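You operate a simulated robot arm through the tools that you are given. There is no shell and no other tool. Be economical: measure what you need, move in short steps, check, and stop when the job is done.

You run a simulated robot arm. Do the job below in one go: nothing can be reset, and whatever is moved stays where it is left.

TASK
Put the two letters that have a sticker into the post box.
Fine: shut its lid; leave the other letter in the stand.

Only the result counts: the job must be done as asked and must still hold three seconds after the hand-in. Knocking over, shifting, dropping, spilling or breaking anything else fails it. A push-on lid holds only when it is set on centred and level and pressed home; a screw cap is set on level and turned clockwise until tight.

THE ROBOT
A 6-joint arm with a two-finger parallel gripper, fixed in place. Base frame: the origin is at the foot of the arm, x ahead of it, y to its left, z up. Lengths are in m, angles in degrees, forces in N, time in s.
Its first joint turns from -166.0 to 166.0 degrees. Payload 3.91 kg.
The TCP is the grasp point between the finger pads, 0.03 m short of the fingertips. In the tool frame z runs along the fingers and y along their closing line. Largest opening 0.11 m; finger width 0.02, thickness 0.01; the body of the gripper, 0.048 by 0.112 m, starts 0.055 m behind the TCP.
Orientation is that of the tool frame in the base frame, as a unit quaternion [x, y, z, w]. With the fingers straight down and closing along the base's y, the tool's x points along the base's -x, its y along +y and its z along -z.

THE INTERFACE
- The arm moves only by the tool arm_command. Its argument "moves" is a list of rows, each a list of 6 numbers: the shift along the base's x, y, z in units of 200 mm (1.0 is 200 mm), then the turn, a rotation vector about the base's x, y, z in units of 90 degrees (1.0 is 90 degrees). In form: [[tx, ty, tz, wx, wy, wz], ...]. A call has 1 to 10 rows; each row is the pose to reach, as a shift and turn from the pose commanded when the call began. "claw" is the opening, from 0 (shut) to 1 (fully open), set as the call begins (left out, the last holds). A call with a number of a shift or a turn outside -1 to 1 is refused whole. Rows are played at 5 a second. More than 0.05 m and 8.6 degrees between two rows, or a gripper value outside its range, and nothing of the call is played. Where a pose cannot be reached the arm comes as near as it can. A force on the tool above 90 N (or 10 N above the force at the start of the call, whichever is more), or a blocked arm, ends the call early, and 0.2 s more pass. Each finger travels about 0.045 m/s and halts on what it meets, pressing with about 34 N; the grip force reading is that of the motor and also rises with nothing between the fingers. The clock runs only during rows and for 0.2 s after the last one: add rows that repeat a pose to give the fingers time. It gives the time, the measured TCP pose, the force on the tool (base axes), the opening and the grip force at its end, in the units of the frame above (readings bear some noise).
- Cameras (640 x 400 px; columns grow to the right, rows downward): "scene" is fixed at [0.0511, -0.4999, 1.5983]; the picture's right is [0.90, -0.44, 0.00], its down [-0.24, -0.48, -0.84] and it looks along [0.37, 0.76, -0.54] (base axes); focal length 338 px, centre (320, 200). "wrist" rides on the gripper at [0.077, 0.007, -0.114] in the tool frame; the picture's right is [-0.09, 1.00, 0.00], its down [-0.80, -0.07, -0.59] and it looks along [-0.59, -0.05, 0.80] (tool axes); focal length 270 px, centre (320, 200). There is no depth. A picture from a camera that has moved, and an enlarged one, comes with that camera's place and axes in the base frame and with its lens.
- capture(camera): a new picture of that camera. It takes no simulated time.
- raise_lower(by): slides the trunk up (or, below 0, down) by that many m; the arm rides with it, the base frame stays. It gives what a move gives, with no picture.
- close_up(camera, box): a new picture of the part [left, top, right, bottom] of that camera's present view, enlarged. It takes no simulated time.
- hand_in(): hands the job in; it is judged then, once.

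Go step by step. Nothing tells you positions but the pictures and the camera data: compare them with the known pose of the tool, close in by small moves and look again before you grip or let go. The budget is 120 turns and 64 pictures, counting those below and the enlarged ones. Unless the task says otherwise, let go and move clear before handing in, and close with one line.

The tools are called as a command line: name --pt "numbers of a row" for each row, then --argument value for the rest, lists and objects as JSON in quotes. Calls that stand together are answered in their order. arm_command: Moves the arm, as the interface text tells. Its arguments: {"type":"object","properties":{"moves":{"type":"array","items":{"type":"array","items":{"type":"number"}}},"claw":{"type":"number"}},"required":["moves"]} The other tools are called the same way: raise_lower (by) slides the trunk up or down; capture (camera) takes a picture; close_up (camera, box) takes an enlarged picture of a part of a camera's view; hand_in () hands the job in.

At the start:

```text
clock: 0.0
tool_pos: [0.2722, 0.3331, 1.1581]
tcp_rot: [0.0, 1.0, 0.0, 0.0]
ft_force: [0.1, 0.4, 0.5]
gripper_width: 0.1098
grasp_force: 0.1
trunk travel left (down, up): [-0.55, 0.06]
```

scene: 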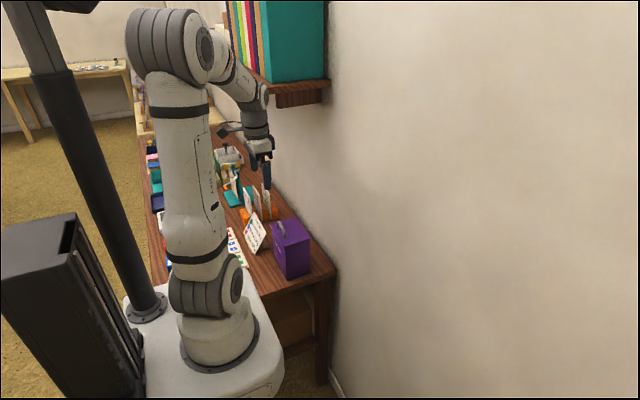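
wrist: 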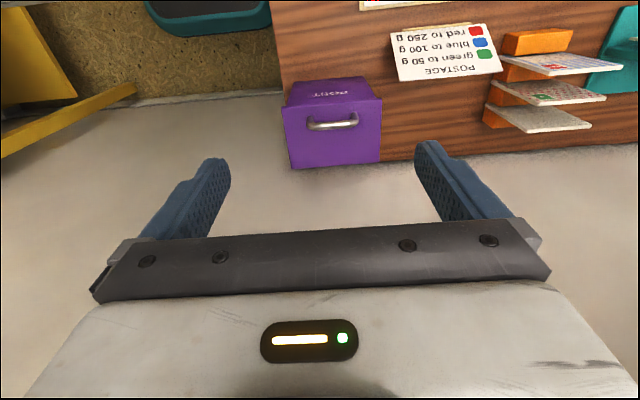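

I see a purple post box with a handled lid, a postage sign, and an orange stand with three letters. I'll enlarge the views to find the details.

close_up --camera "scene" --box '[200, 140, 360, 290]'

close_up --camera "wrist" --box '[270, 0, 640, 200]'

```text
2.67 times, centred on (280, 215) of scene
camera zoom: at [0.0511, -0.4999, 1.5983], right [0.9, -0.44, 0.0], down [-0.24, -0.48, -0.84], along [0.37, 0.76, -0.54], focal length 902 px, centre (427, 160)
```

zoom: 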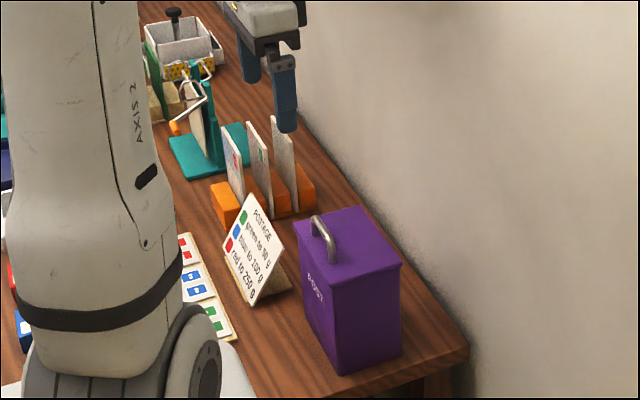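

```text
1.73 times, centred on (455, 100) of wrist
camera zoom: at [0.1956, 0.3409, 1.2729], right [0.09, 1.0, 0.0], down [0.8, -0.07, 0.59], along [0.59, -0.05, -0.8], focal length 468 px, centre (86, 373)
```

zoom: 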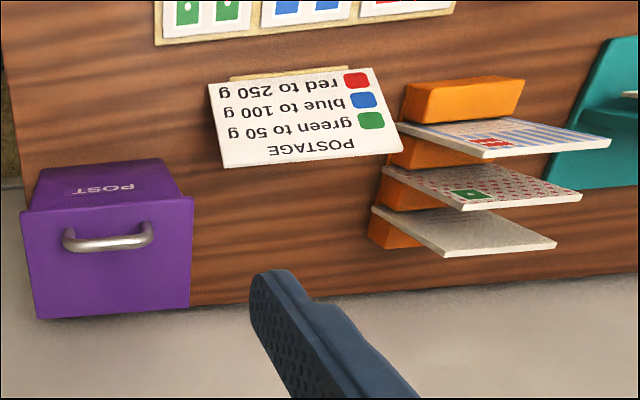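

The two views disagree unless the table top is lower than stated (triangulation gives about z=0.75, box lid about 0.906). I'll move the wrist camera toward the letters for a better look.

arm_command --pt "0 0.2 0 0 0 0" --pt "0 0.4 0 0 0 0" --pt "0 0.6 0 0 0 0" --pt "0 0.8 0 0 0 0" --pt "0 1.0 0 0 0 0" --pt "0 1.0 0 0 0 0" --claw 1

capture --camera "wrist"

```text
clock: 1.4
tool_pos: [0.2705, 0.5341, 1.1577]
tcp_rot: [0.0, 1.0, -0.001, 0.0]
ft_force: [0.3, 1.3, 0.1]
gripper_width: 0.1101
grasp_force: 0.0
trunk travel left (down, up): [-0.55, 0.06]
```

```text
59 pictures are left
camera wrist: at [0.1937, 0.5411, 1.2722], right [0.09, 1.0, 0.0], down [0.8, -0.07, 0.59], along [0.59, -0.05, -0.8], focal length 270 px, centre (320, 200)
```

wrist: 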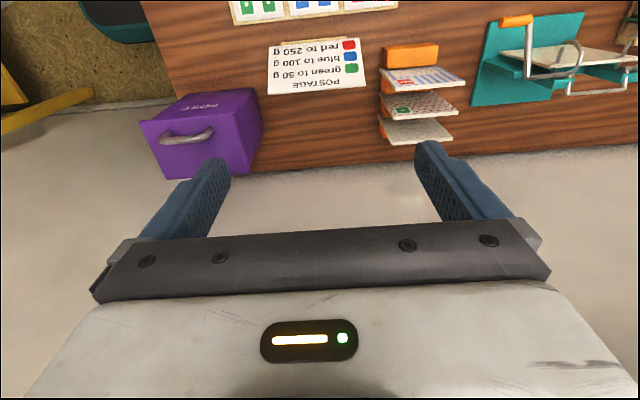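

This makes a stereo pair with a 0.2 m baseline. I'll enlarge the stand and the box.

close_up --camera "wrist" --box '[360, 20, 520, 160]'

close_up --camera "wrist" --box '[120, 60, 300, 190]'

```text
2.86 times, centred on (440, 90) of wrist
camera zoom: at [0.1937, 0.5411, 1.2722], right [0.09, 1.0, 0.0], down [0.8, -0.07, 0.59], along [0.59, -0.05, -0.8], focal length 772 px, centre (-23, 514)
```

zoom: 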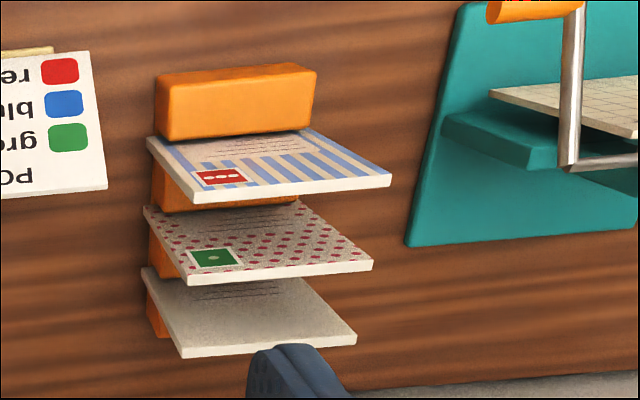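

```text
3.08 times, centred on (210, 125) of wrist
camera zoom: at [0.1937, 0.5411, 1.2722], right [0.09, 1.0, 0.0], down [0.8, -0.07, 0.59], along [0.59, -0.05, -0.8], focal length 832 px, centre (658, 431)
```

zoom: 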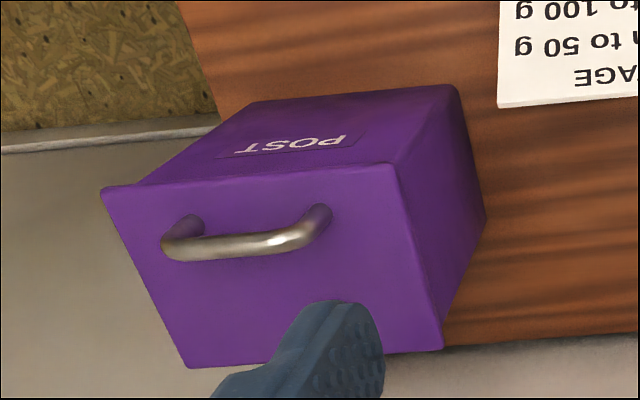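

Letters 1 (red) and 2 (green) carry stickers; letter 3 (next to the wall) is plain. I take letters to be at x≈0.302/0.342/0.381, y 0.637–0.730, top z≈0.892. The box lid is at x 0.306–0.398, y 0.280–0.415, z≈0.907, with the handle near (0.328, 0.347, 0.93). I'll move above the handle and look.

arm_command --pt "0.056 -0.186 -0.12 0 0 0" --pt "0.112 -0.372 -0.24 0 0 0" --pt "0.168 -0.558 -0.36 0 0 0" --pt "0.224 -0.744 -0.48 0 0 0" --pt "0.28 -0.93 -0.6 0 0 0" --pt "0.28 -0.93 -0.6 0 0 0" --claw 1

capture --camera "wrist"

close_up --camera "scene" --box '[240, 150, 350, 290]'

```text
clock: 2.8
tool_pos: [0.3286, 0.3484, 1.0381]
tcp_rot: [0.0, 1.0, 0.0, 0.0]
ft_force: [0.5, 0.2, -0.3]
gripper_width: 0.1101
grasp_force: 0.0
trunk travel left (down, up): [-0.55, 0.06]
```

```text
56 pictures are left
camera wrist: at [0.2505, 0.356, 1.1523], right [0.09, 1.0, 0.0], down [0.8, -0.07, 0.59], along [0.59, -0.05, -0.8], focal length 270 px, centre (320, 200)
```

wrist: 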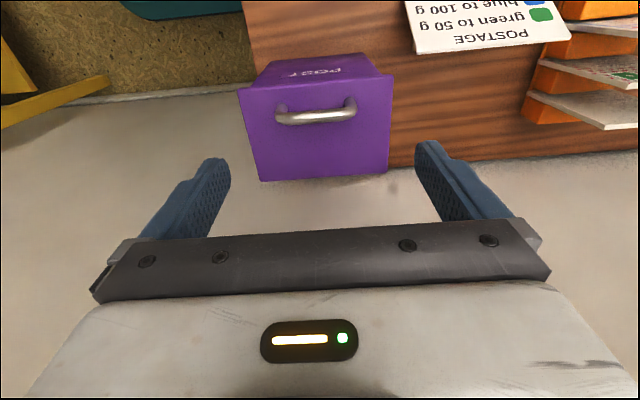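

```text
2.86 times, centred on (295, 220) of scene
camera zoom: at [0.0511, -0.4999, 1.5983], right [0.9, -0.44, 0.0], down [-0.24, -0.48, -0.84], along [0.37, 0.76, -0.54], focal length 967 px, centre (391, 143)
```

zoom: 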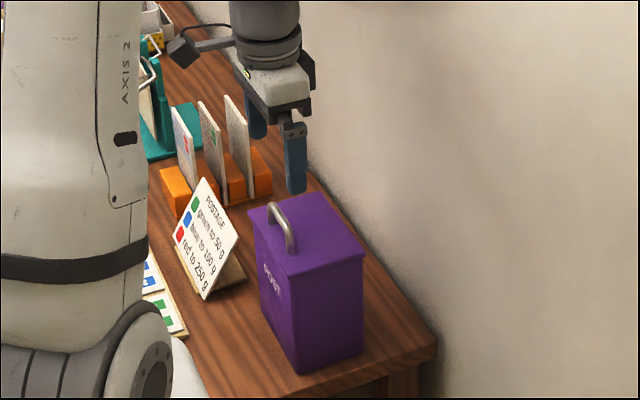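

The handle is about 0.066 m long along y, centred near (0.329, 0.346, 0.928). I'll straddle its ends from above with the fingers and check before gripping.

arm_command --pt "0 0 -0.2 0 0 0" --pt "0 -0.005 -0.4 0 0 0" --pt "0 -0.005 -0.465 0 0 0" --pt "0 -0.005 -0.465 0 0 0"

close_up --camera "wrist" --box '[180, 40, 460, 215]'

close_up --camera "scene" --box '[250, 180, 330, 290]'

```text
clock: 3.8
tool_pos: [0.3282, 0.3466, 0.9441]
tcp_rot: [0.0, 1.0, 0.0, -0.001]
ft_force: [0.5, -0.9, 0.6]
gripper_width: 0.1099
grasp_force: 0.1
trunk travel left (down, up): [-0.55, 0.06]
```

```text
2.29 times, centred on (320, 128) of wrist
camera zoom: at [0.2515, 0.3545, 1.0588], right [0.09, 1.0, 0.0], down [0.8, -0.07, 0.59], along [0.59, -0.05, -0.8], focal length 618 px, centre (320, 366)
```

zoom: 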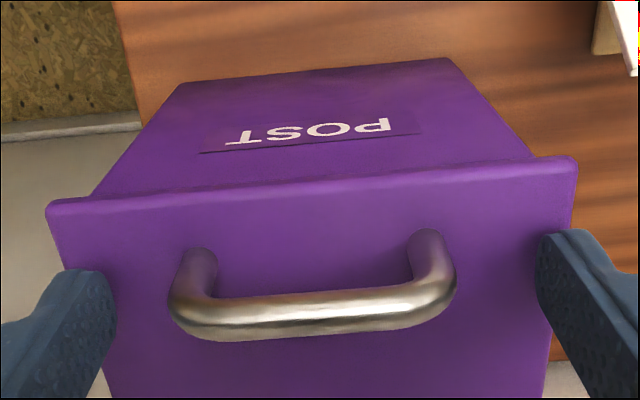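

```text
3.64 times, centred on (290, 235) of scene
camera zoom: at [0.0511, -0.4999, 1.5983], right [0.9, -0.44, 0.0], down [-0.24, -0.48, -0.84], along [0.37, 0.76, -0.54], focal length 1230 px, centre (429, 73)
```

zoom: 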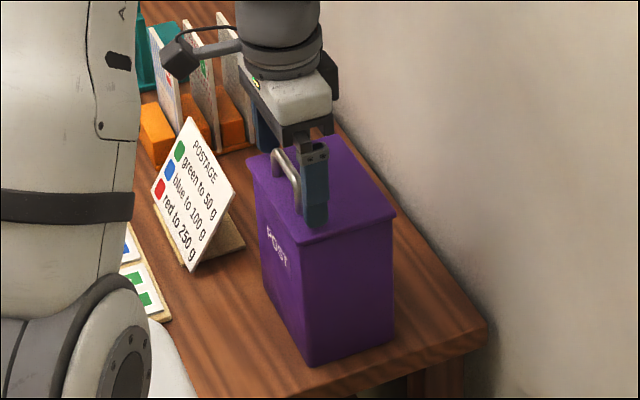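

The fingers straddle the handle with tips just above the lid. Now closing on it.

arm_command --pt "0 0 0 0 0 0" --pt "0 0 0 0 0 0" --pt "0 0 0 0 0 0" --pt "0 0 0 0 0 0" --pt "0 0 0 0 0 0" --claw 0.4

close_up --camera "wrist" --box '[180, 40, 460, 215]'

```text
clock: 5.0
tool_pos: [0.3285, 0.3447, 0.9446]
tcp_rot: [0.0, 1.0, -0.002, -0.001]
ft_force: [2.2, -12.4, -1.9]
gripper_width: 0.0688
grasp_force: 44.8
trunk travel left (down, up): [-0.55, 0.06]
```

```text
2.29 times, centred on (320, 128) of wrist
camera zoom: at [0.2517, 0.353, 1.059], right [0.09, 1.0, 0.0], down [0.8, -0.07, 0.59], along [0.59, -0.05, -0.81], focal length 618 px, centre (320, 366)
```

zoom: 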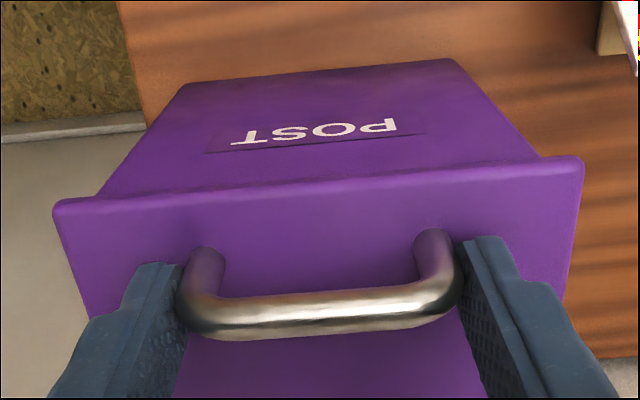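

Gripped across the handle ends (0.069 m). I'll test lifting along a small arc, assuming a hinge at the back edge.

arm_command --pt "0.01 -0.01 0.03 0 0 0" --pt "0.024 -0.01 0.059 0 0 0" --pt "0.04 -0.01 0.0865 0 0 0" --pt "0.04 -0.01 0.0865 0 0 0"

close_up --camera "scene" --box '[250, 180, 330, 290]'

capture --camera "wrist"

```text
clock: 6.0
tool_pos: [0.3341, 0.3461, 0.9621]
tcp_rot: [0.0, 1.0, -0.001, 0.0]
ft_force: [-18.5, 3.1, -8.1]
gripper_width: 0.0686
grasp_force: 44.8
trunk travel left (down, up): [-0.55, 0.06]
```

```text
3.64 times, centred on (290, 235) of scene
camera zoom: at [0.0511, -0.4999, 1.5983], right [0.9, -0.44, 0.0], down [-0.24, -0.48, -0.84], along [0.37, 0.76, -0.54], focal length 1230 px, centre (429, 73)
```

zoom: 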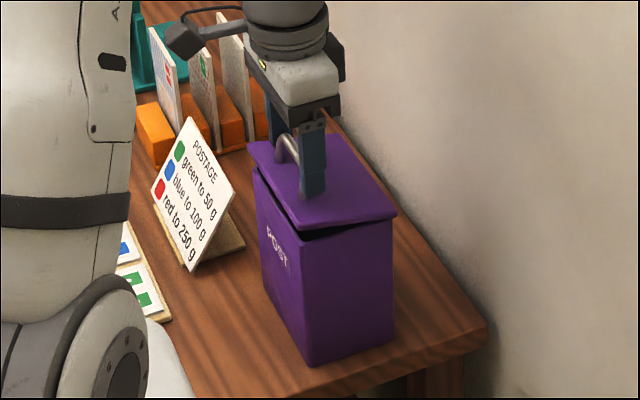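

```text
50 pictures are left
camera wrist: at [0.2577, 0.3531, 1.0768], right [0.09, 1.0, 0.0], down [0.8, -0.07, 0.59], along [0.59, -0.05, -0.8], focal length 270 px, centre (320, 200)
```

wrist: 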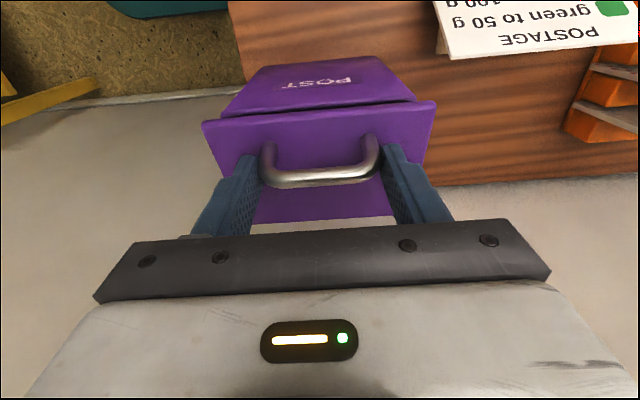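

The lid is hinged at the back and lifts. I'll continue along a corrected arc to about 45°.

arm_command --pt "0.0085 0 0.0285 0 0 0" --pt "0.0265 0 0.054 0 0 0" --pt "0.047 0 0.078 0 0 0" --pt "0.0695 0 0.1 0 0 0" --pt "0.0935 0 0.12 0 0 0" --pt "0.119 0 0.1375 0 0 0" --pt "0.119 0 0.1375 0 0 0"

close_up --camera "scene" --box '[250, 180, 330, 290]'

```text
clock: 7.6
tool_pos: [0.3599, 0.3441, 0.9914]
tcp_rot: [0.0, 1.0, 0.0, 0.002]
ft_force: [-16.7, 3.6, -1.5]
gripper_width: 0.0679
grasp_force: 45.4
trunk travel left (down, up): [-0.55, 0.06]
```

```text
3.64 times, centred on (290, 235) of scene
camera zoom: at [0.0511, -0.4999, 1.5983], right [0.9, -0.44, 0.0], down [-0.24, -0.48, -0.84], along [0.37, 0.76, -0.54], focal length 1230 px, centre (429, 73)
```

zoom: 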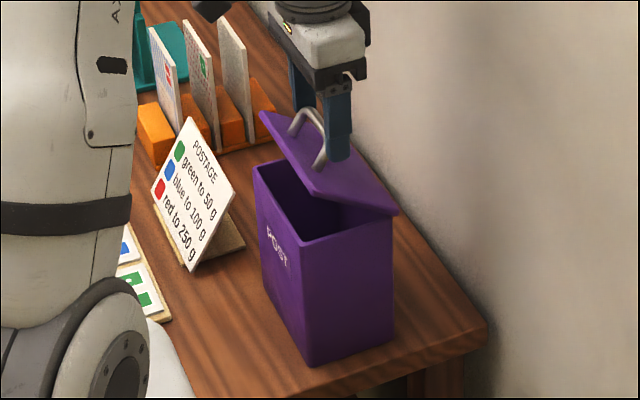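

Lid is about 45° open. Continuing toward 80°, tilting the gripper slightly away from the wall.

arm_command --pt "0.02 0 0.0155 0 -0.0167 0" --pt "0.046 0 0.0285 0 -0.0333 0" --pt "0.0725 0 0.039 0 -0.05 0" --pt "0.1005 0 0.047 0 -0.0667 0" --pt "0.1285 0 0.052 0 -0.0833 0" --pt "0.1575 0 0.055 0 -0.1 0" --pt "0.186 0 0.0545 0 -0.1167 0" --pt "0.186 0 0.0545 0 -0.1167 0"

close_up --camera "scene" --box '[250, 150, 350, 290]'

```text
clock: 9.4
tool_pos: [0.3987, 0.3427, 1.0008]
tcp_rot: [0.0, 0.996, 0.0, 0.091]
ft_force: [0.6, -0.1, 0.0]
gripper_width: 0.0441
grasp_force: 0.1
trunk travel left (down, up): [-0.55, 0.06]
```

```text
2.86 times, centred on (300, 220) of scene
camera zoom: at [0.0511, -0.4999, 1.5983], right [0.9, -0.44, 0.0], down [-0.24, -0.48, -0.84], along [0.37, 0.76, -0.54], focal length 967 px, centre (377, 143)
```

zoom: 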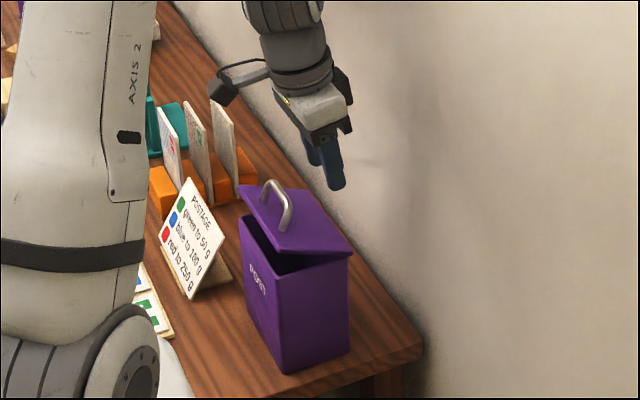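

The handle slipped out, and the lid is now partly open. I'll back off upward and see whether it stays.

arm_command --pt "-0.1 0 0.2 0 0.04 0" --pt "-0.25 0 0.4 0 0.08 0" --pt "-0.35 0 0.4 0 0.1167 0" --pt "-0.35 0 0.4 0 0.1167 0" --claw 1

capture --camera "wrist"

close_up --camera "scene" --box '[250, 150, 350, 290]'

```text
clock: 10.4
tool_pos: [0.3279, 0.3472, 1.0815]
tcp_rot: [0.0, 1.0, -0.001, 0.0]
ft_force: [-0.5, -0.4, 0.1]
gripper_width: 0.11
grasp_force: 0.1
trunk travel left (down, up): [-0.55, 0.06]
```

```text
47 pictures are left
camera wrist: at [0.2505, 0.3542, 1.1958], right [0.09, 1.0, 0.0], down [0.8, -0.07, 0.59], along [0.59, -0.05, -0.8], focal length 270 px, centre (320, 200)
```

wrist: 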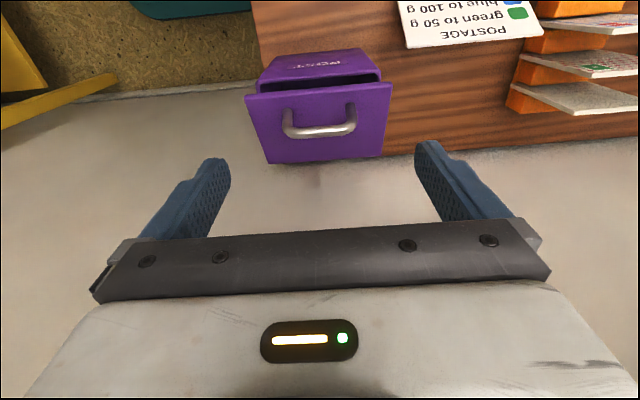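

```text
2.86 times, centred on (300, 220) of scene
camera zoom: at [0.0511, -0.4999, 1.5983], right [0.9, -0.44, 0.0], down [-0.24, -0.48, -0.84], along [0.37, 0.76, -0.54], focal length 967 px, centre (377, 143)
```

zoom: 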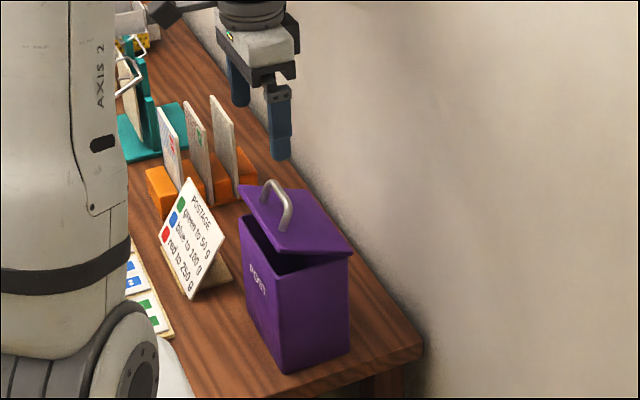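

The lid stays where it's left (about 30°). I'll push it open from beneath with closed fingers tilted 45°; first re-orient in front of the box.

arm_command --pt "-0.065 0 0 0 -0.0833 0" --pt "-0.13 0 0 0 -0.1667 0" --pt "-0.195 0 0 0 -0.25 0" --pt "-0.26 0 -0.1 0 -0.3333 0" --pt "-0.325 0 -0.2 0 -0.4167 0" --pt "-0.39 0 -0.26 0 -0.5 0" --pt "-0.39 0 -0.26 0 -0.5 0" --pt "-0.39 0 -0.26 0 -0.5 0" --claw 0

close_up --camera "scene" --box '[220, 150, 350, 290]'

capture --camera "wrist"

```text
clock: 12.2
tool_pos: [0.2488, 0.3448, 1.0305]
tcp_rot: [-0.001, 0.924, 0.0, 0.383]
ft_force: [-0.1, 0.6, 0.0]
gripper_width: 0.0
grasp_force: 33.8
trunk travel left (down, up): [-0.55, 0.06]
```

```text
2.86 times, centred on (285, 220) of scene
camera zoom: at [0.0511, -0.4999, 1.5983], right [0.9, -0.44, 0.0], down [-0.24, -0.48, -0.84], along [0.37, 0.76, -0.54], focal length 967 px, centre (420, 143)
```

zoom: 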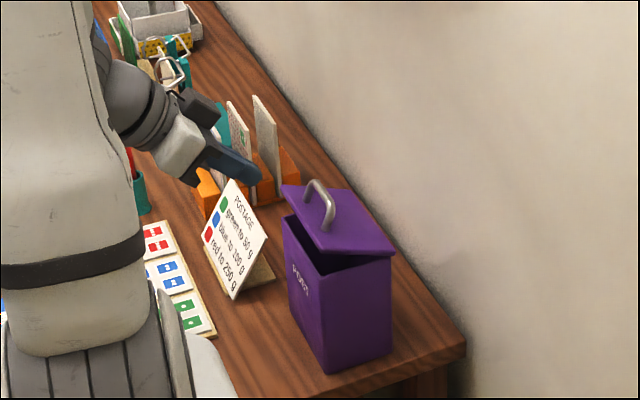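

```text
44 pictures are left
camera wrist: at [0.1146, 0.353, 1.0561], right [0.06, 1.0, 0.06], down [0.15, -0.07, 0.99], along [0.99, -0.05, -0.15], focal length 270 px, centre (320, 200)
```

wrist: 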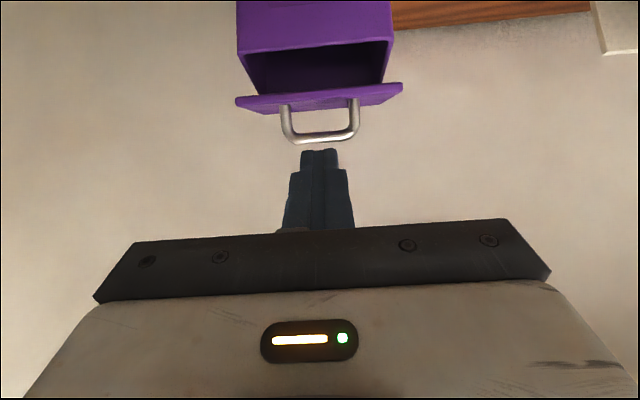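

I can see the opening gap between rim and lid edge. I'll slide the closed fingertips in along the 45° line.

arm_command --pt "-0.105 0 -0.1175 0 0 0" --pt "0.035 0 -0.2575 0 0 0" --pt "0.16 0 -0.3825 0 0 0" --pt "0.25 0 -0.4725 0 0 0" --pt "0.25 0 -0.4725 0 0 0"

close_up --camera "scene" --box '[240, 180, 340, 290]'

close_up --camera "wrist" --box '[200, 0, 440, 240]'

```text
clock: 13.4
tool_pos: [0.2987, 0.3456, 0.9326]
tcp_rot: [-0.001, 0.924, 0.0, 0.383]
ft_force: [0.4, -0.9, -0.3]
gripper_width: 0.0001
grasp_force: 33.7
trunk travel left (down, up): [-0.55, 0.06]
```

```text
3.64 times, centred on (290, 235) of scene
camera zoom: at [0.0511, -0.4999, 1.5983], right [0.9, -0.44, 0.0], down [-0.24, -0.48, -0.84], along [0.37, 0.76, -0.54], focal length 1230 px, centre (429, 73)
```

zoom: 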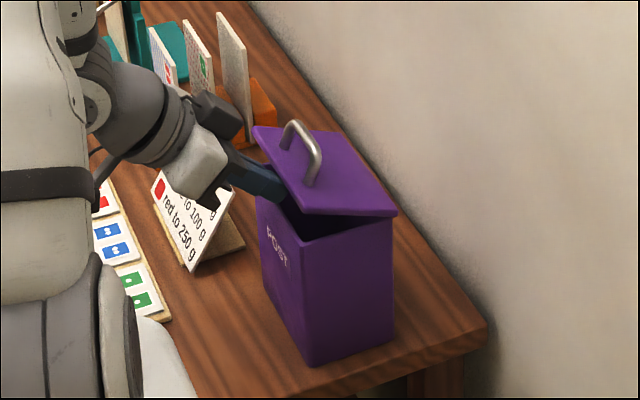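

```text
1.67 times, centred on (320, 120) of wrist
camera zoom: at [0.162, 0.353, 0.9594], right [0.06, 1.0, 0.06], down [0.15, -0.07, 0.99], along [0.99, -0.05, -0.15], focal length 450 px, centre (320, 333)
```

zoom: 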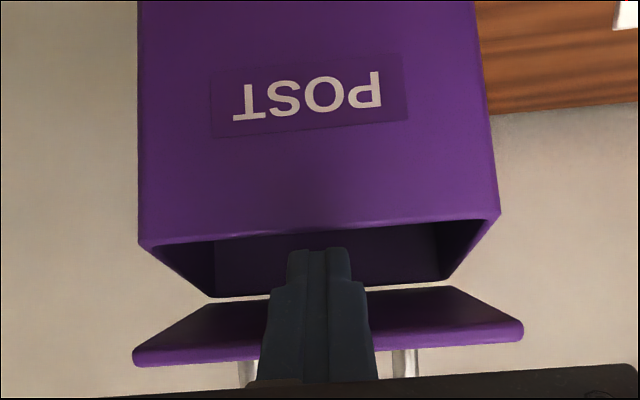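

Fingertips are inside under the lid edge. Now I push up and back along an arc to swing the lid past vertical.

arm_command --pt "0.02 0 0.1 0 0 0" --pt "0.06 0 0.185 0 0 0" --pt "0.125 0 0.25 0 0 0" --pt "0.2 0 0.29 0 0 0" --pt "0.275 0 0.3 0 0 0" --pt "0.35 0 0.29 0 0 0" --pt "0.4 0 0.275 0 0 0" --pt "0.44 0 0.265 0 0 0" --pt "0.44 0 0.265 0 0 0"

close_up --camera "scene" --box '[240, 170, 340, 290]'

capture --camera "wrist"

```text
clock: 15.4
tool_pos: [0.3886, 0.3449, 0.9871]
tcp_rot: [0.0, 0.924, 0.0, 0.382]
ft_force: [0.0, -0.2, 0.0]
gripper_width: 0.0002
grasp_force: 34.1
trunk travel left (down, up): [-0.55, 0.06]
```

```text
3.33 times, centred on (290, 230) of scene
camera zoom: at [0.0511, -0.4999, 1.5983], right [0.9, -0.44, 0.0], down [-0.24, -0.48, -0.84], along [0.37, 0.76, -0.54], focal length 1128 px, centre (420, 100)
```

zoom: 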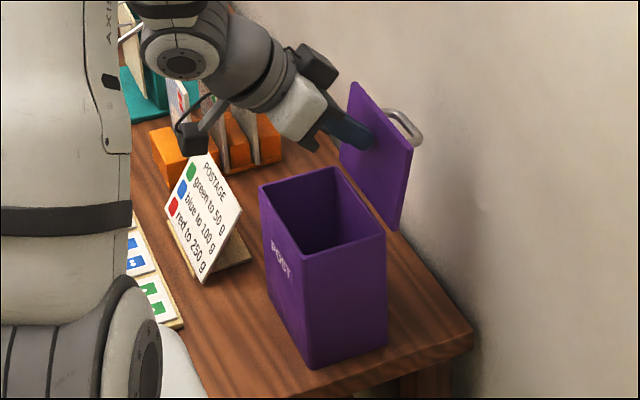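

```text
40 pictures are left
camera wrist: at [0.2522, 0.3522, 1.0136], right [0.06, 1.0, 0.06], down [0.15, -0.07, 0.99], along [0.99, -0.05, -0.15], focal length 270 px, centre (320, 200)
```

wrist: 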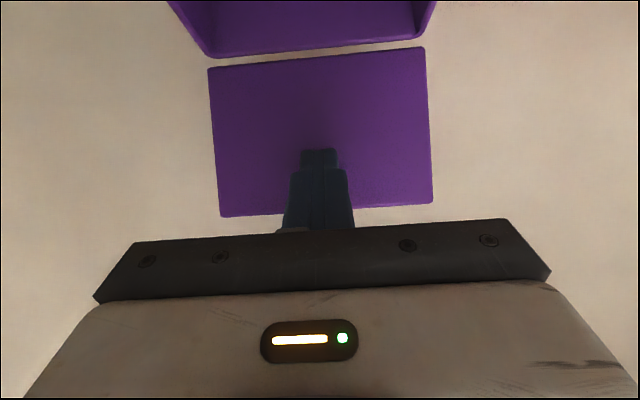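

The lid is now open past vertical and holding by itself. I back off and bring the tool upright.

arm_command --pt "-0.15 0 0.05 0 0 0" --pt "-0.3 0 0.15 0 0.0833 0" --pt "-0.4 0 0.3 0 0.1667 0" --pt "-0.4 0 0.45 0 0.25 0" --pt "-0.4 0.1 0.6 0 0.3333 0" --pt "-0.4 0.25 0.65 0 0.4167 0" --pt "-0.4 0.45 0.65 0 0.5 0" --pt "-0.4 0.65 0.65 0 0.5 0" --pt "-0.4 0.85 0.65 0 0.5 0" --pt "-0.4 1.0 0.65 0 0.5 0"

```text
clock: 17.6
tool_pos: [0.3, 0.5398, 1.1168]
tcp_rot: [-0.001, 1.0, -0.003, 0.001]
ft_force: [0.7, 0.3, -0.3]
gripper_width: 0.0
grasp_force: 33.4
trunk travel left (down, up): [-0.55, 0.06]
```

Upright and clear. Now rotating the tool 90° so the fingers close along x, moving above the letters.

arm_command --pt "0 0.08 0 0 0 0.09" --pt "0 0.16 0 0 0 0.18" --pt "0 0.24 0 0 0 0.27" --pt "0 0.32 0 0 0 0.36" --pt "0 0.4 0 0 0 0.45" --pt "0 0.48 0 0 0 0.54" --pt "0 0.56 0 0 0 0.63" --pt "0 0.64 0 0 0 0.72" --pt "0 0.72 0 0 0 0.81" --pt "0 0.72 0 0 0 0.9" --claw 0.34

arm_command --pt "0 0 0 0 0 0.05" --pt "0 0 -0.1 0 0 0.1" --pt "0 0 -0.3 0 0 0.1" --pt "0 0 -0.3 0 0 0.1"

capture --camera "wrist"

capture --camera "scene"

```text
clock: 19.8
tool_pos: [0.3069, 0.69, 1.1162]
tcp_rot: [-0.65, 0.76, -0.001, 0.0]
ft_force: [-0.2, 0.0, -0.6]
gripper_width: 0.0374
grasp_force: 0.0
trunk travel left (down, up): [-0.55, 0.06]
```

```text
clock: 20.8
tool_pos: [0.3063, 0.689, 1.0555]
tcp_rot: [0.708, -0.707, 0.001, 0.001]
ft_force: [-0.1, -0.6, 0.9]
gripper_width: 0.0375
grasp_force: 0.1
trunk travel left (down, up): [-0.55, 0.06]
```

```text
39 pictures are left
camera wrist: at [0.2999, 0.6119, 1.171], right [-1.0, 0.09, 0.0], down [0.07, 0.8, 0.59], along [0.05, 0.59, -0.8], focal length 270 px, centre (320, 200)
```

wrist: 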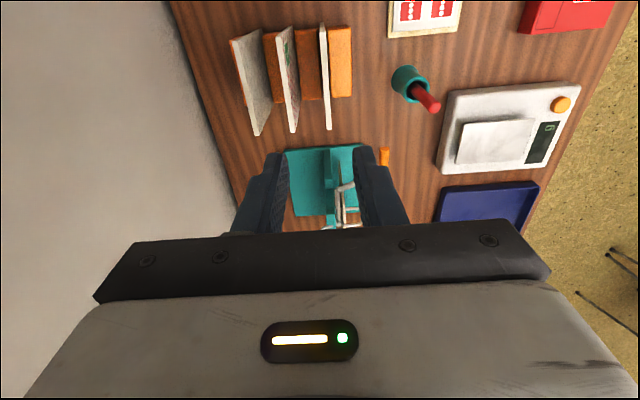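

```text
38 pictures are left
```

scene: 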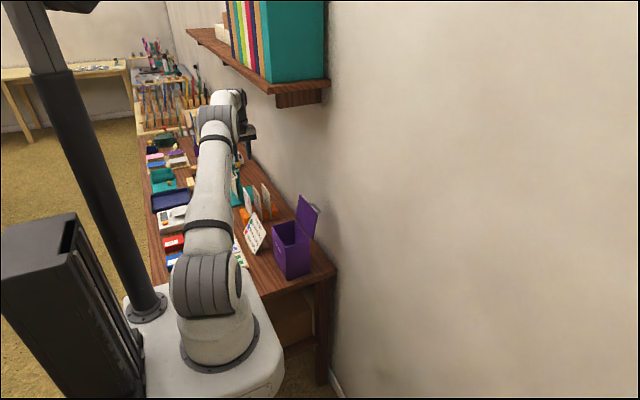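

Letters seen at x≈0.300, 0.339, 0.378, y centre ≈0.681. I descend to just above letter 1 (red) and check alignment.

arm_command --pt "-0.03 -0.035 -0.2 0 0 0" --pt "-0.03 -0.035 -0.4 0 0 0" --pt "-0.03 -0.035 -0.55 0 0 0" --pt "-0.03 -0.035 -0.55 0 0 0"

capture --camera "wrist"

```text
clock: 21.8
tool_pos: [0.3029, 0.6808, 0.9464]
tcp_rot: [-0.707, 0.707, 0.0, 0.0]
ft_force: [0.5, 0.6, -0.2]
gripper_width: 0.0374
grasp_force: 0.0
trunk travel left (down, up): [-0.55, 0.06]
```

```text
37 pictures are left
camera wrist: at [0.2953, 0.6053, 1.0613], right [-1.0, 0.09, 0.0], down [0.07, 0.8, 0.59], along [0.05, 0.59, -0.8], focal length 270 px, centre (320, 200)
```

wrist: 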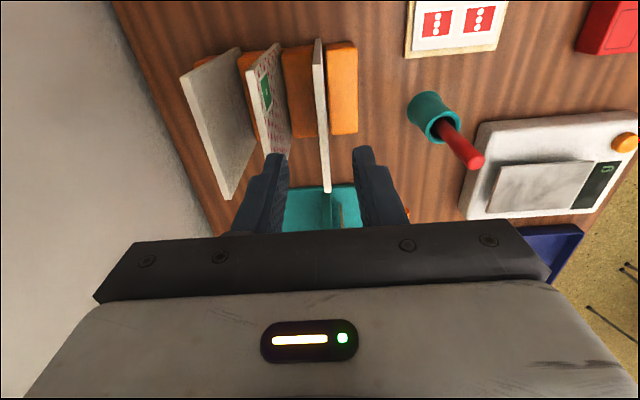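

Letter 1 lies between the fingers, ~4 mm off centre. Correcting and descending around it.

arm_command --pt "-0.018 -0.015 0 0 0 0" --pt "-0.018 -0.015 -0.13 0 0 0" --pt "-0.018 -0.015 -0.26 0 0 0" --pt "-0.018 -0.015 -0.37 0 0 0" --pt "-0.018 -0.015 -0.37 0 0 0"

capture --camera "wrist"

close_up --camera "scene" --box '[200, 140, 340, 280]'

```text
clock: 23.0
tool_pos: [0.2962, 0.6805, 0.8716]
tcp_rot: [0.708, -0.707, 0.001, 0.0]
ft_force: [0.1, -0.2, -0.1]
gripper_width: 0.0371
grasp_force: 0.1
trunk travel left (down, up): [-0.55, 0.06]
```

```text
36 pictures are left
camera wrist: at [0.2902, 0.603, 0.9873], right [-1.0, 0.09, 0.0], down [0.07, 0.8, 0.59], along [0.05, 0.59, -0.8], focal length 270 px, centre (320, 200)
```

wrist: 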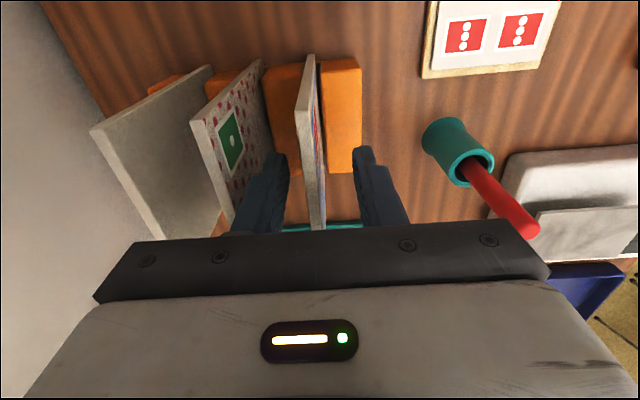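

```text
2.86 times, centred on (270, 210) of scene
camera zoom: at [0.0511, -0.4999, 1.5983], right [0.9, -0.44, 0.0], down [-0.24, -0.48, -0.84], along [0.37, 0.76, -0.54], focal length 967 px, centre (463, 171)
```

zoom: 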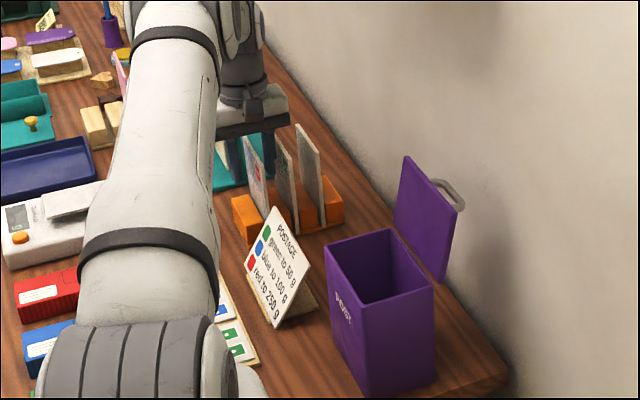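

Letter 1 is between the fingers; I nudge 4 mm in x and close.

arm_command --pt "0.02 0 0 0 0 0" --pt "0.02 0 0 0 0 0" --pt "0.02 0 0 0 0 0" --pt "0.02 0 0 0 0 0" --pt "0.02 0 0 0 0 0" --claw 0

```text
clock: 24.2
tool_pos: [0.3015, 0.679, 0.8728]
tcp_rot: [-0.707, 0.707, -0.001, 0.001]
ft_force: [-0.3, 0.7, -0.1]
gripper_width: 0.0046
grasp_force: 34.0
trunk travel left (down, up): [-0.55, 0.06]
```

Gripped (4.6 mm thick). Lifting straight up.

arm_command --pt "0 0 0.15 0 0 0" --pt "0 0 0.35 0 0 0" --pt "0 0 0.55 0 0 0" --pt "0 0 0.75 0 0 0" --pt "0 0 0.98 0 0 0" --pt "0 0 0.98 0 0 0"

close_up --camera "scene" --box '[200, 120, 340, 260]'

capture --camera "wrist"

```text
clock: 25.6
tool_pos: [0.3009, 0.6774, 1.0698]
tcp_rot: [-0.707, 0.708, 0.0, 0.0]
ft_force: [0.5, 0.6, 0.1]
gripper_width: 0.0047
grasp_force: 33.7
trunk travel left (down, up): [-0.55, 0.06]
```

```text
2.86 times, centred on (270, 190) of scene
camera zoom: at [0.0511, -0.4999, 1.5983], right [0.9, -0.44, 0.0], down [-0.24, -0.48, -0.84], along [0.37, 0.76, -0.54], focal length 967 px, centre (463, 229)
```

zoom: 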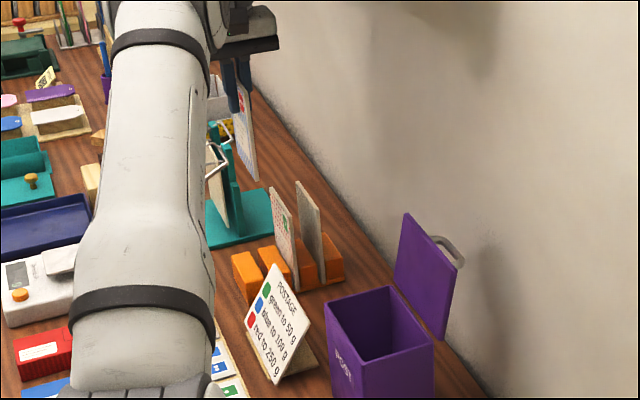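

```text
33 pictures are left
camera wrist: at [0.2944, 0.6016, 1.1835], right [-1.0, 0.09, 0.0], down [0.07, 0.8, 0.59], along [0.05, 0.59, -0.8], focal length 270 px, centre (320, 200)
```

wrist: 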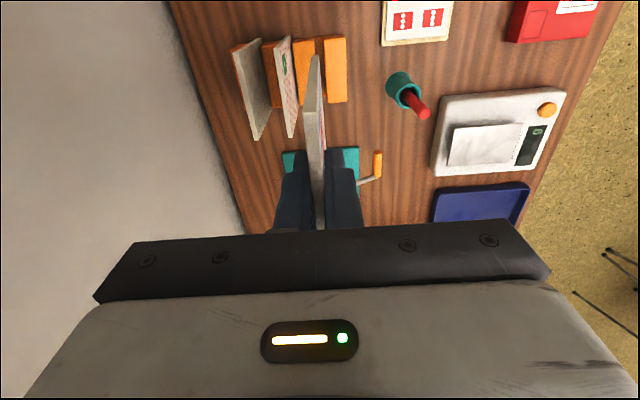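

Letter 1 is held; its bottom is about 0.115 m below the TCP, clear of the rim. Carrying it to above the box (centre about x 0.35, y 0.345).

arm_command --pt "0 -0.2 0 0 0 0" --pt "0 -0.4 0 0 0 0" --pt "0.05 -0.6 0 0 0 0" --pt "0.1 -0.8 0 0 0 0" --pt "0.15 -1.0 0 0 0 0"

arm_command --pt "0.02 -0.2 0 0 0 0" --pt "0.045 -0.4 0 0 0 0" --pt "0.045 -0.6 0 0 -0.045 0" --pt "0.045 -0.66 0 0 -0.09 0" --pt "0.045 -0.66 0 0 -0.09 0"

capture --camera "wrist"

close_up --camera "scene" --box '[230, 130, 350, 290]'

```text
clock: 26.8
tool_pos: [0.3293, 0.4769, 1.067]
tcp_rot: [0.708, -0.706, 0.0, 0.001]
ft_force: [0.4, 1.2, -0.8]
gripper_width: 0.0049
grasp_force: 34.2
trunk travel left (down, up): [-0.55, 0.06]
```

```text
clock: 28.0
tool_pos: [0.3413, 0.3477, 1.0697]
tcp_rot: [0.705, -0.705, 0.05, -0.051]
ft_force: [-0.3, 0.5, 0.0]
gripper_width: 0.0047
grasp_force: 33.6
trunk travel left (down, up): [-0.55, 0.06]
```

```text
32 pictures are left
camera wrist: at [0.3175, 0.2716, 1.1819], right [-0.99, 0.09, -0.14], down [-0.01, 0.8, 0.6], along [0.17, 0.59, -0.79], focal length 270 px, centre (320, 200)
```

wrist: 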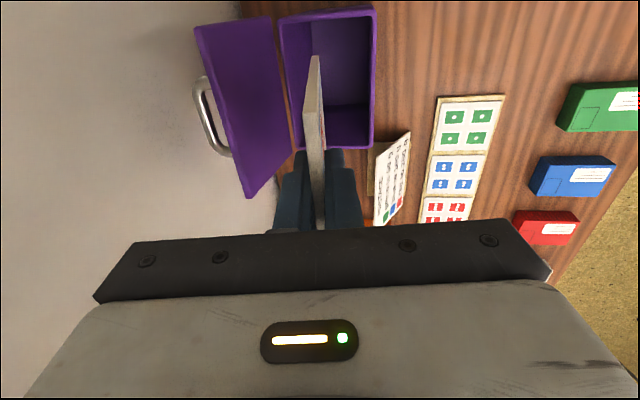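

```text
2.50 times, centred on (290, 210) of scene
camera zoom: at [0.0511, -0.4999, 1.5983], right [0.9, -0.44, 0.0], down [-0.24, -0.48, -0.84], along [0.37, 0.76, -0.54], focal length 846 px, centre (395, 175)
```

zoom: 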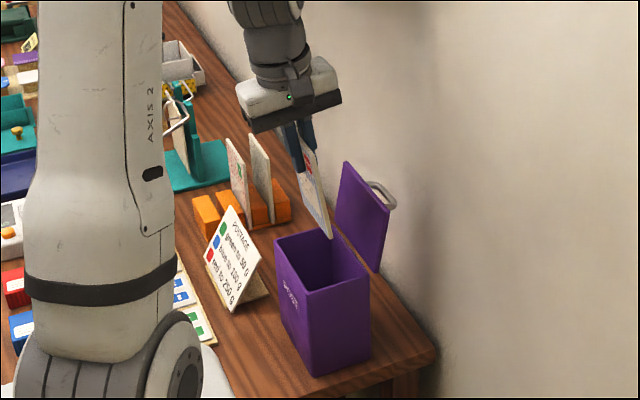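

The tilted letter hangs above the opening, nearly centred. I shift 3 mm in −y and descend partway.

arm_command --pt "0 -0.015 -0.1 0 0 0" --pt "0 -0.015 -0.25 0 0 0" --pt "0 -0.015 -0.4 0 0 0" --pt "0 -0.015 -0.55 0 0 0" --pt "0 -0.015 -0.55 0 0 0"

capture --camera "wrist"

close_up --camera "scene" --box '[240, 160, 340, 290]'

```text
clock: 29.2
tool_pos: [0.3435, 0.3419, 0.9586]
tcp_rot: [-0.705, 0.706, -0.05, 0.05]
ft_force: [0.3, 0.7, 0.9]
gripper_width: 0.0048
grasp_force: 34.0
trunk travel left (down, up): [-0.55, 0.06]
```

```text
30 pictures are left
camera wrist: at [0.3196, 0.2659, 1.072], right [-0.99, 0.09, -0.14], down [-0.01, 0.8, 0.6], along [0.17, 0.59, -0.79], focal length 270 px, centre (320, 200)
```

wrist: 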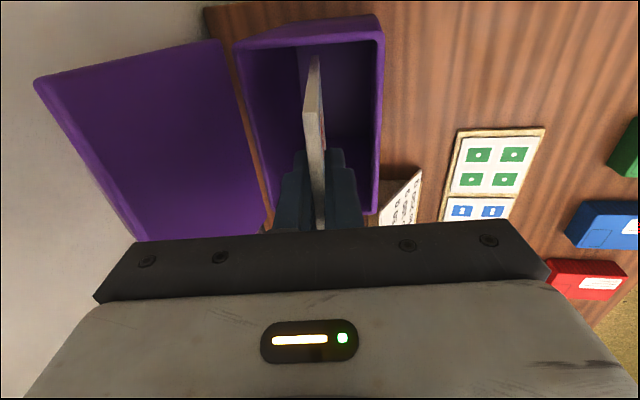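

```text
3.08 times, centred on (290, 225) of scene
camera zoom: at [0.0511, -0.4999, 1.5983], right [0.9, -0.44, 0.0], down [-0.24, -0.48, -0.84], along [0.37, 0.76, -0.54], focal length 1041 px, centre (412, 123)
```

zoom: 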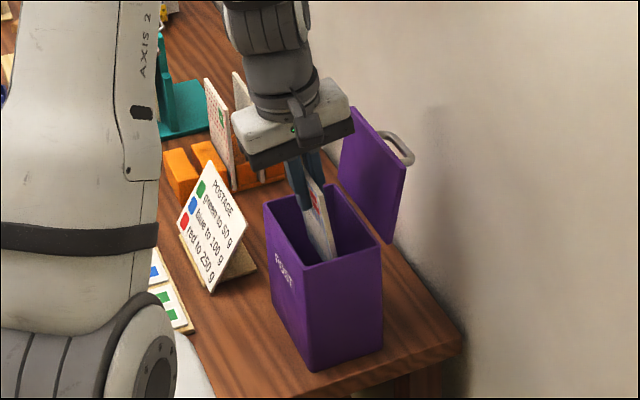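

Entering cleanly. Descending the rest of the way to about 1.5 cm above the floor.

arm_command --pt "-0.015 0 -0.1 0 0 0" --pt "-0.015 0 -0.2 0 0 0" --pt "-0.015 0 -0.3 0 0 0" --pt "-0.015 0 -0.35 0 0 0" --pt "-0.015 0 -0.35 0 0 0"

capture --camera "wrist"

close_up --camera "scene" --box '[240, 160, 340, 290]'

```text
clock: 30.4
tool_pos: [0.3384, 0.3437, 0.8895]
tcp_rot: [-0.705, 0.706, -0.05, 0.05]
ft_force: [-0.4, -0.4, -0.6]
gripper_width: 0.0049
grasp_force: 34.5
trunk travel left (down, up): [-0.55, 0.06]
```

```text
28 pictures are left
camera wrist: at [0.3161, 0.2674, 1.0017], right [-0.99, 0.09, -0.14], down [-0.01, 0.8, 0.6], along [0.17, 0.59, -0.79], focal length 270 px, centre (320, 200)
```

wrist: 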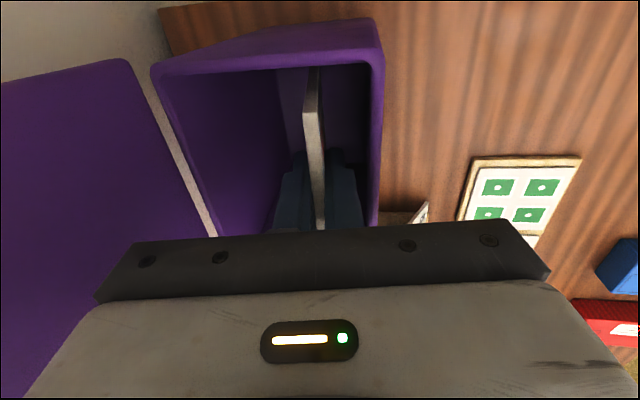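

```text
3.08 times, centred on (290, 225) of scene
camera zoom: at [0.0511, -0.4999, 1.5983], right [0.9, -0.44, 0.0], down [-0.24, -0.48, -0.84], along [0.37, 0.76, -0.54], focal length 1041 px, centre (412, 123)
```

zoom: 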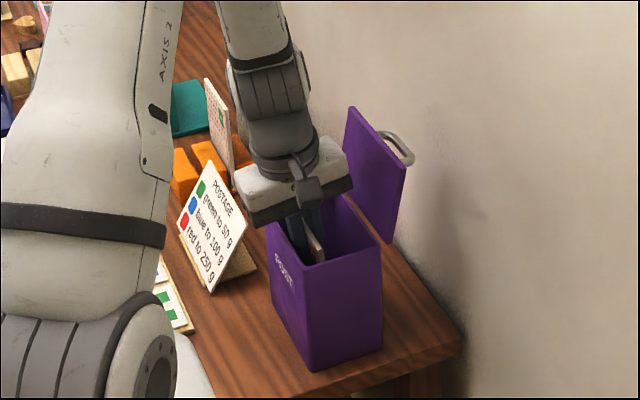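

Letter 1 is well inside. Opening the fingers slightly to release, then retracting straight up.

arm_command --pt "0 0 0 0 0 0" --pt "0 0 0 0 0 0" --pt "0 0 0 0 0 0" --pt "0 0 0.06 0 0 0" --pt "0 0 0.15 0 0 0" --pt "0 0 0.3 0 0 0" --pt "0 0 0.5 0 0 0" --pt "0 0 0.7 0 0 0" --pt "0 0 0.9 0 0 0" --claw 0.22

capture --camera "wrist"

close_up --camera "scene" --box '[240, 160, 340, 290]'

```text
clock: 32.4
tool_pos: [0.3379, 0.3422, 1.0696]
tcp_rot: [0.705, -0.705, 0.05, -0.05]
ft_force: [-0.2, 0.4, -0.7]
gripper_width: 0.0243
grasp_force: 0.1
trunk travel left (down, up): [-0.55, 0.06]
```

```text
26 pictures are left
camera wrist: at [0.315, 0.2659, 1.1821], right [-0.99, 0.09, -0.14], down [-0.01, 0.8, 0.6], along [0.17, 0.59, -0.79], focal length 270 px, centre (320, 200)
```

wrist: 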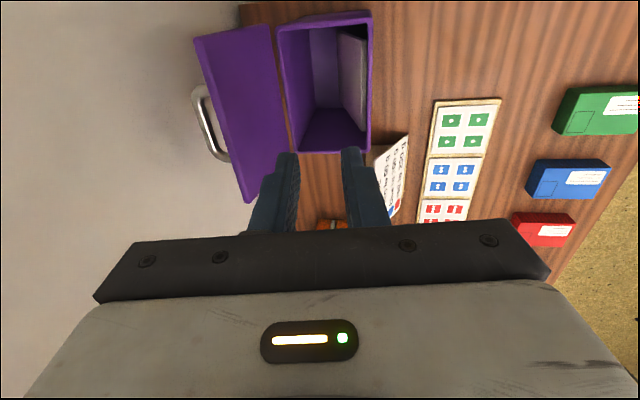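

```text
3.08 times, centred on (290, 225) of scene
camera zoom: at [0.0511, -0.4999, 1.5983], right [0.9, -0.44, 0.0], down [-0.24, -0.48, -0.84], along [0.37, 0.76, -0.54], focal length 1041 px, centre (412, 123)
```

zoom: 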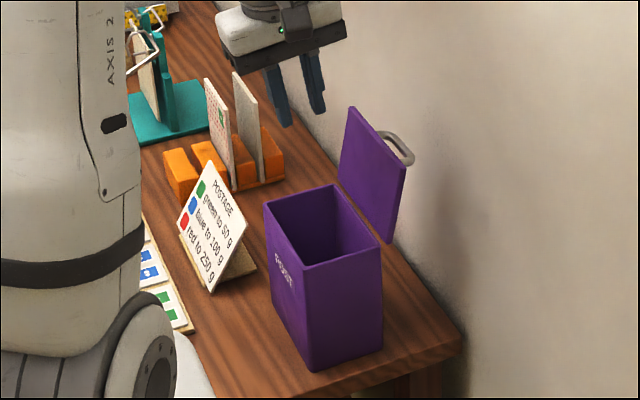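

Letter 1 stands inside, leaning on the front wall, leaving the rest free. Going back for letter 2 (green).

arm_command --pt "0 0.2 0.05 0 0.045 0" --pt "0 0.4 0.05 0 0.09 0" --pt "0 0.6 0.05 0 0.09 0" --pt "0 0.8 0.05 0 0.09 0" --pt "0 1.0 0.05 0 0.09 0" --claw 0.34

arm_command --pt "0 0.2 -0.05 0 0 0" --pt "0 0.4 -0.1 0 0 0" --pt "0 0.6 -0.2 0 0 0" --pt "0 0.67 -0.4 0 0 0" --pt "0 0.67 -0.6 0 0 0" --pt "0 0.67 -0.6 0 0 0"

capture --camera "wrist"

```text
clock: 33.6
tool_pos: [0.3296, 0.5402, 1.0802]
tcp_rot: [-0.707, 0.707, -0.003, 0.0]
ft_force: [0.4, 0.6, -0.6]
gripper_width: 0.0376
grasp_force: 0.0
trunk travel left (down, up): [-0.55, 0.06]
```

```text
clock: 35.0
tool_pos: [0.3415, 0.6762, 0.9597]
tcp_rot: [-0.707, 0.708, 0.0, -0.001]
ft_force: [-0.7, 0.2, 1.4]
gripper_width: 0.0374
grasp_force: 0.1
trunk travel left (down, up): [-0.55, 0.06]
```

```text
24 pictures are left
camera wrist: at [0.3347, 0.6006, 1.075], right [-1.0, 0.09, 0.0], down [0.07, 0.8, 0.59], along [0.05, 0.59, -0.8], focal length 270 px, centre (320, 200)
```

wrist: 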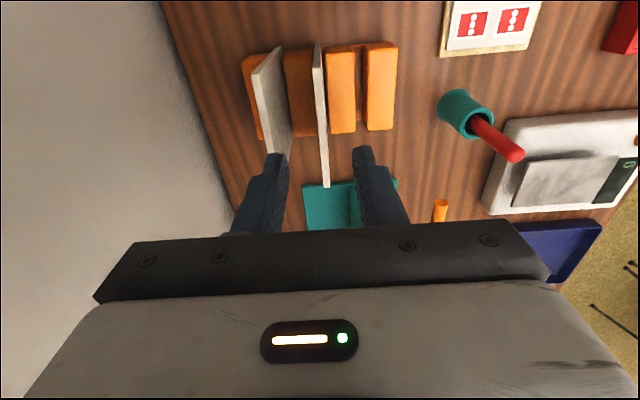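

Letter 2 lies centred between the fingers, with letter 3 clear outside. Descending with a slightly smaller opening.

arm_command --pt "0 0.01 0 0 0 0" --pt "0 0.01 -0.15 0 0 0" --pt "0 0.01 -0.3 0 0 0" --pt "0 0.01 -0.4385 0 0 0" --pt "0 0.01 -0.4385 0 0 0" --claw 0.3

capture --camera "wrist"

```text
clock: 36.2
tool_pos: [0.3391, 0.6794, 0.8719]
tcp_rot: [0.707, -0.707, 0.001, 0.0]
ft_force: [0.3, 0.3, 0.5]
gripper_width: 0.0328
grasp_force: 0.1
trunk travel left (down, up): [-0.55, 0.06]
```

```text
23 pictures are left
camera wrist: at [0.3316, 0.6028, 0.9862], right [-1.0, 0.09, 0.0], down [0.07, 0.8, 0.59], along [0.05, 0.59, -0.8], focal length 270 px, centre (320, 200)
```

wrist: 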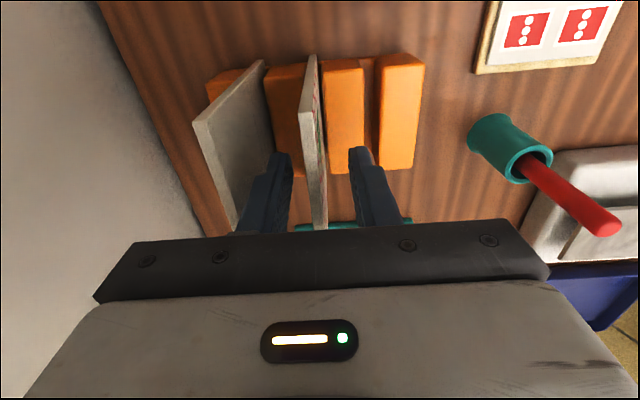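

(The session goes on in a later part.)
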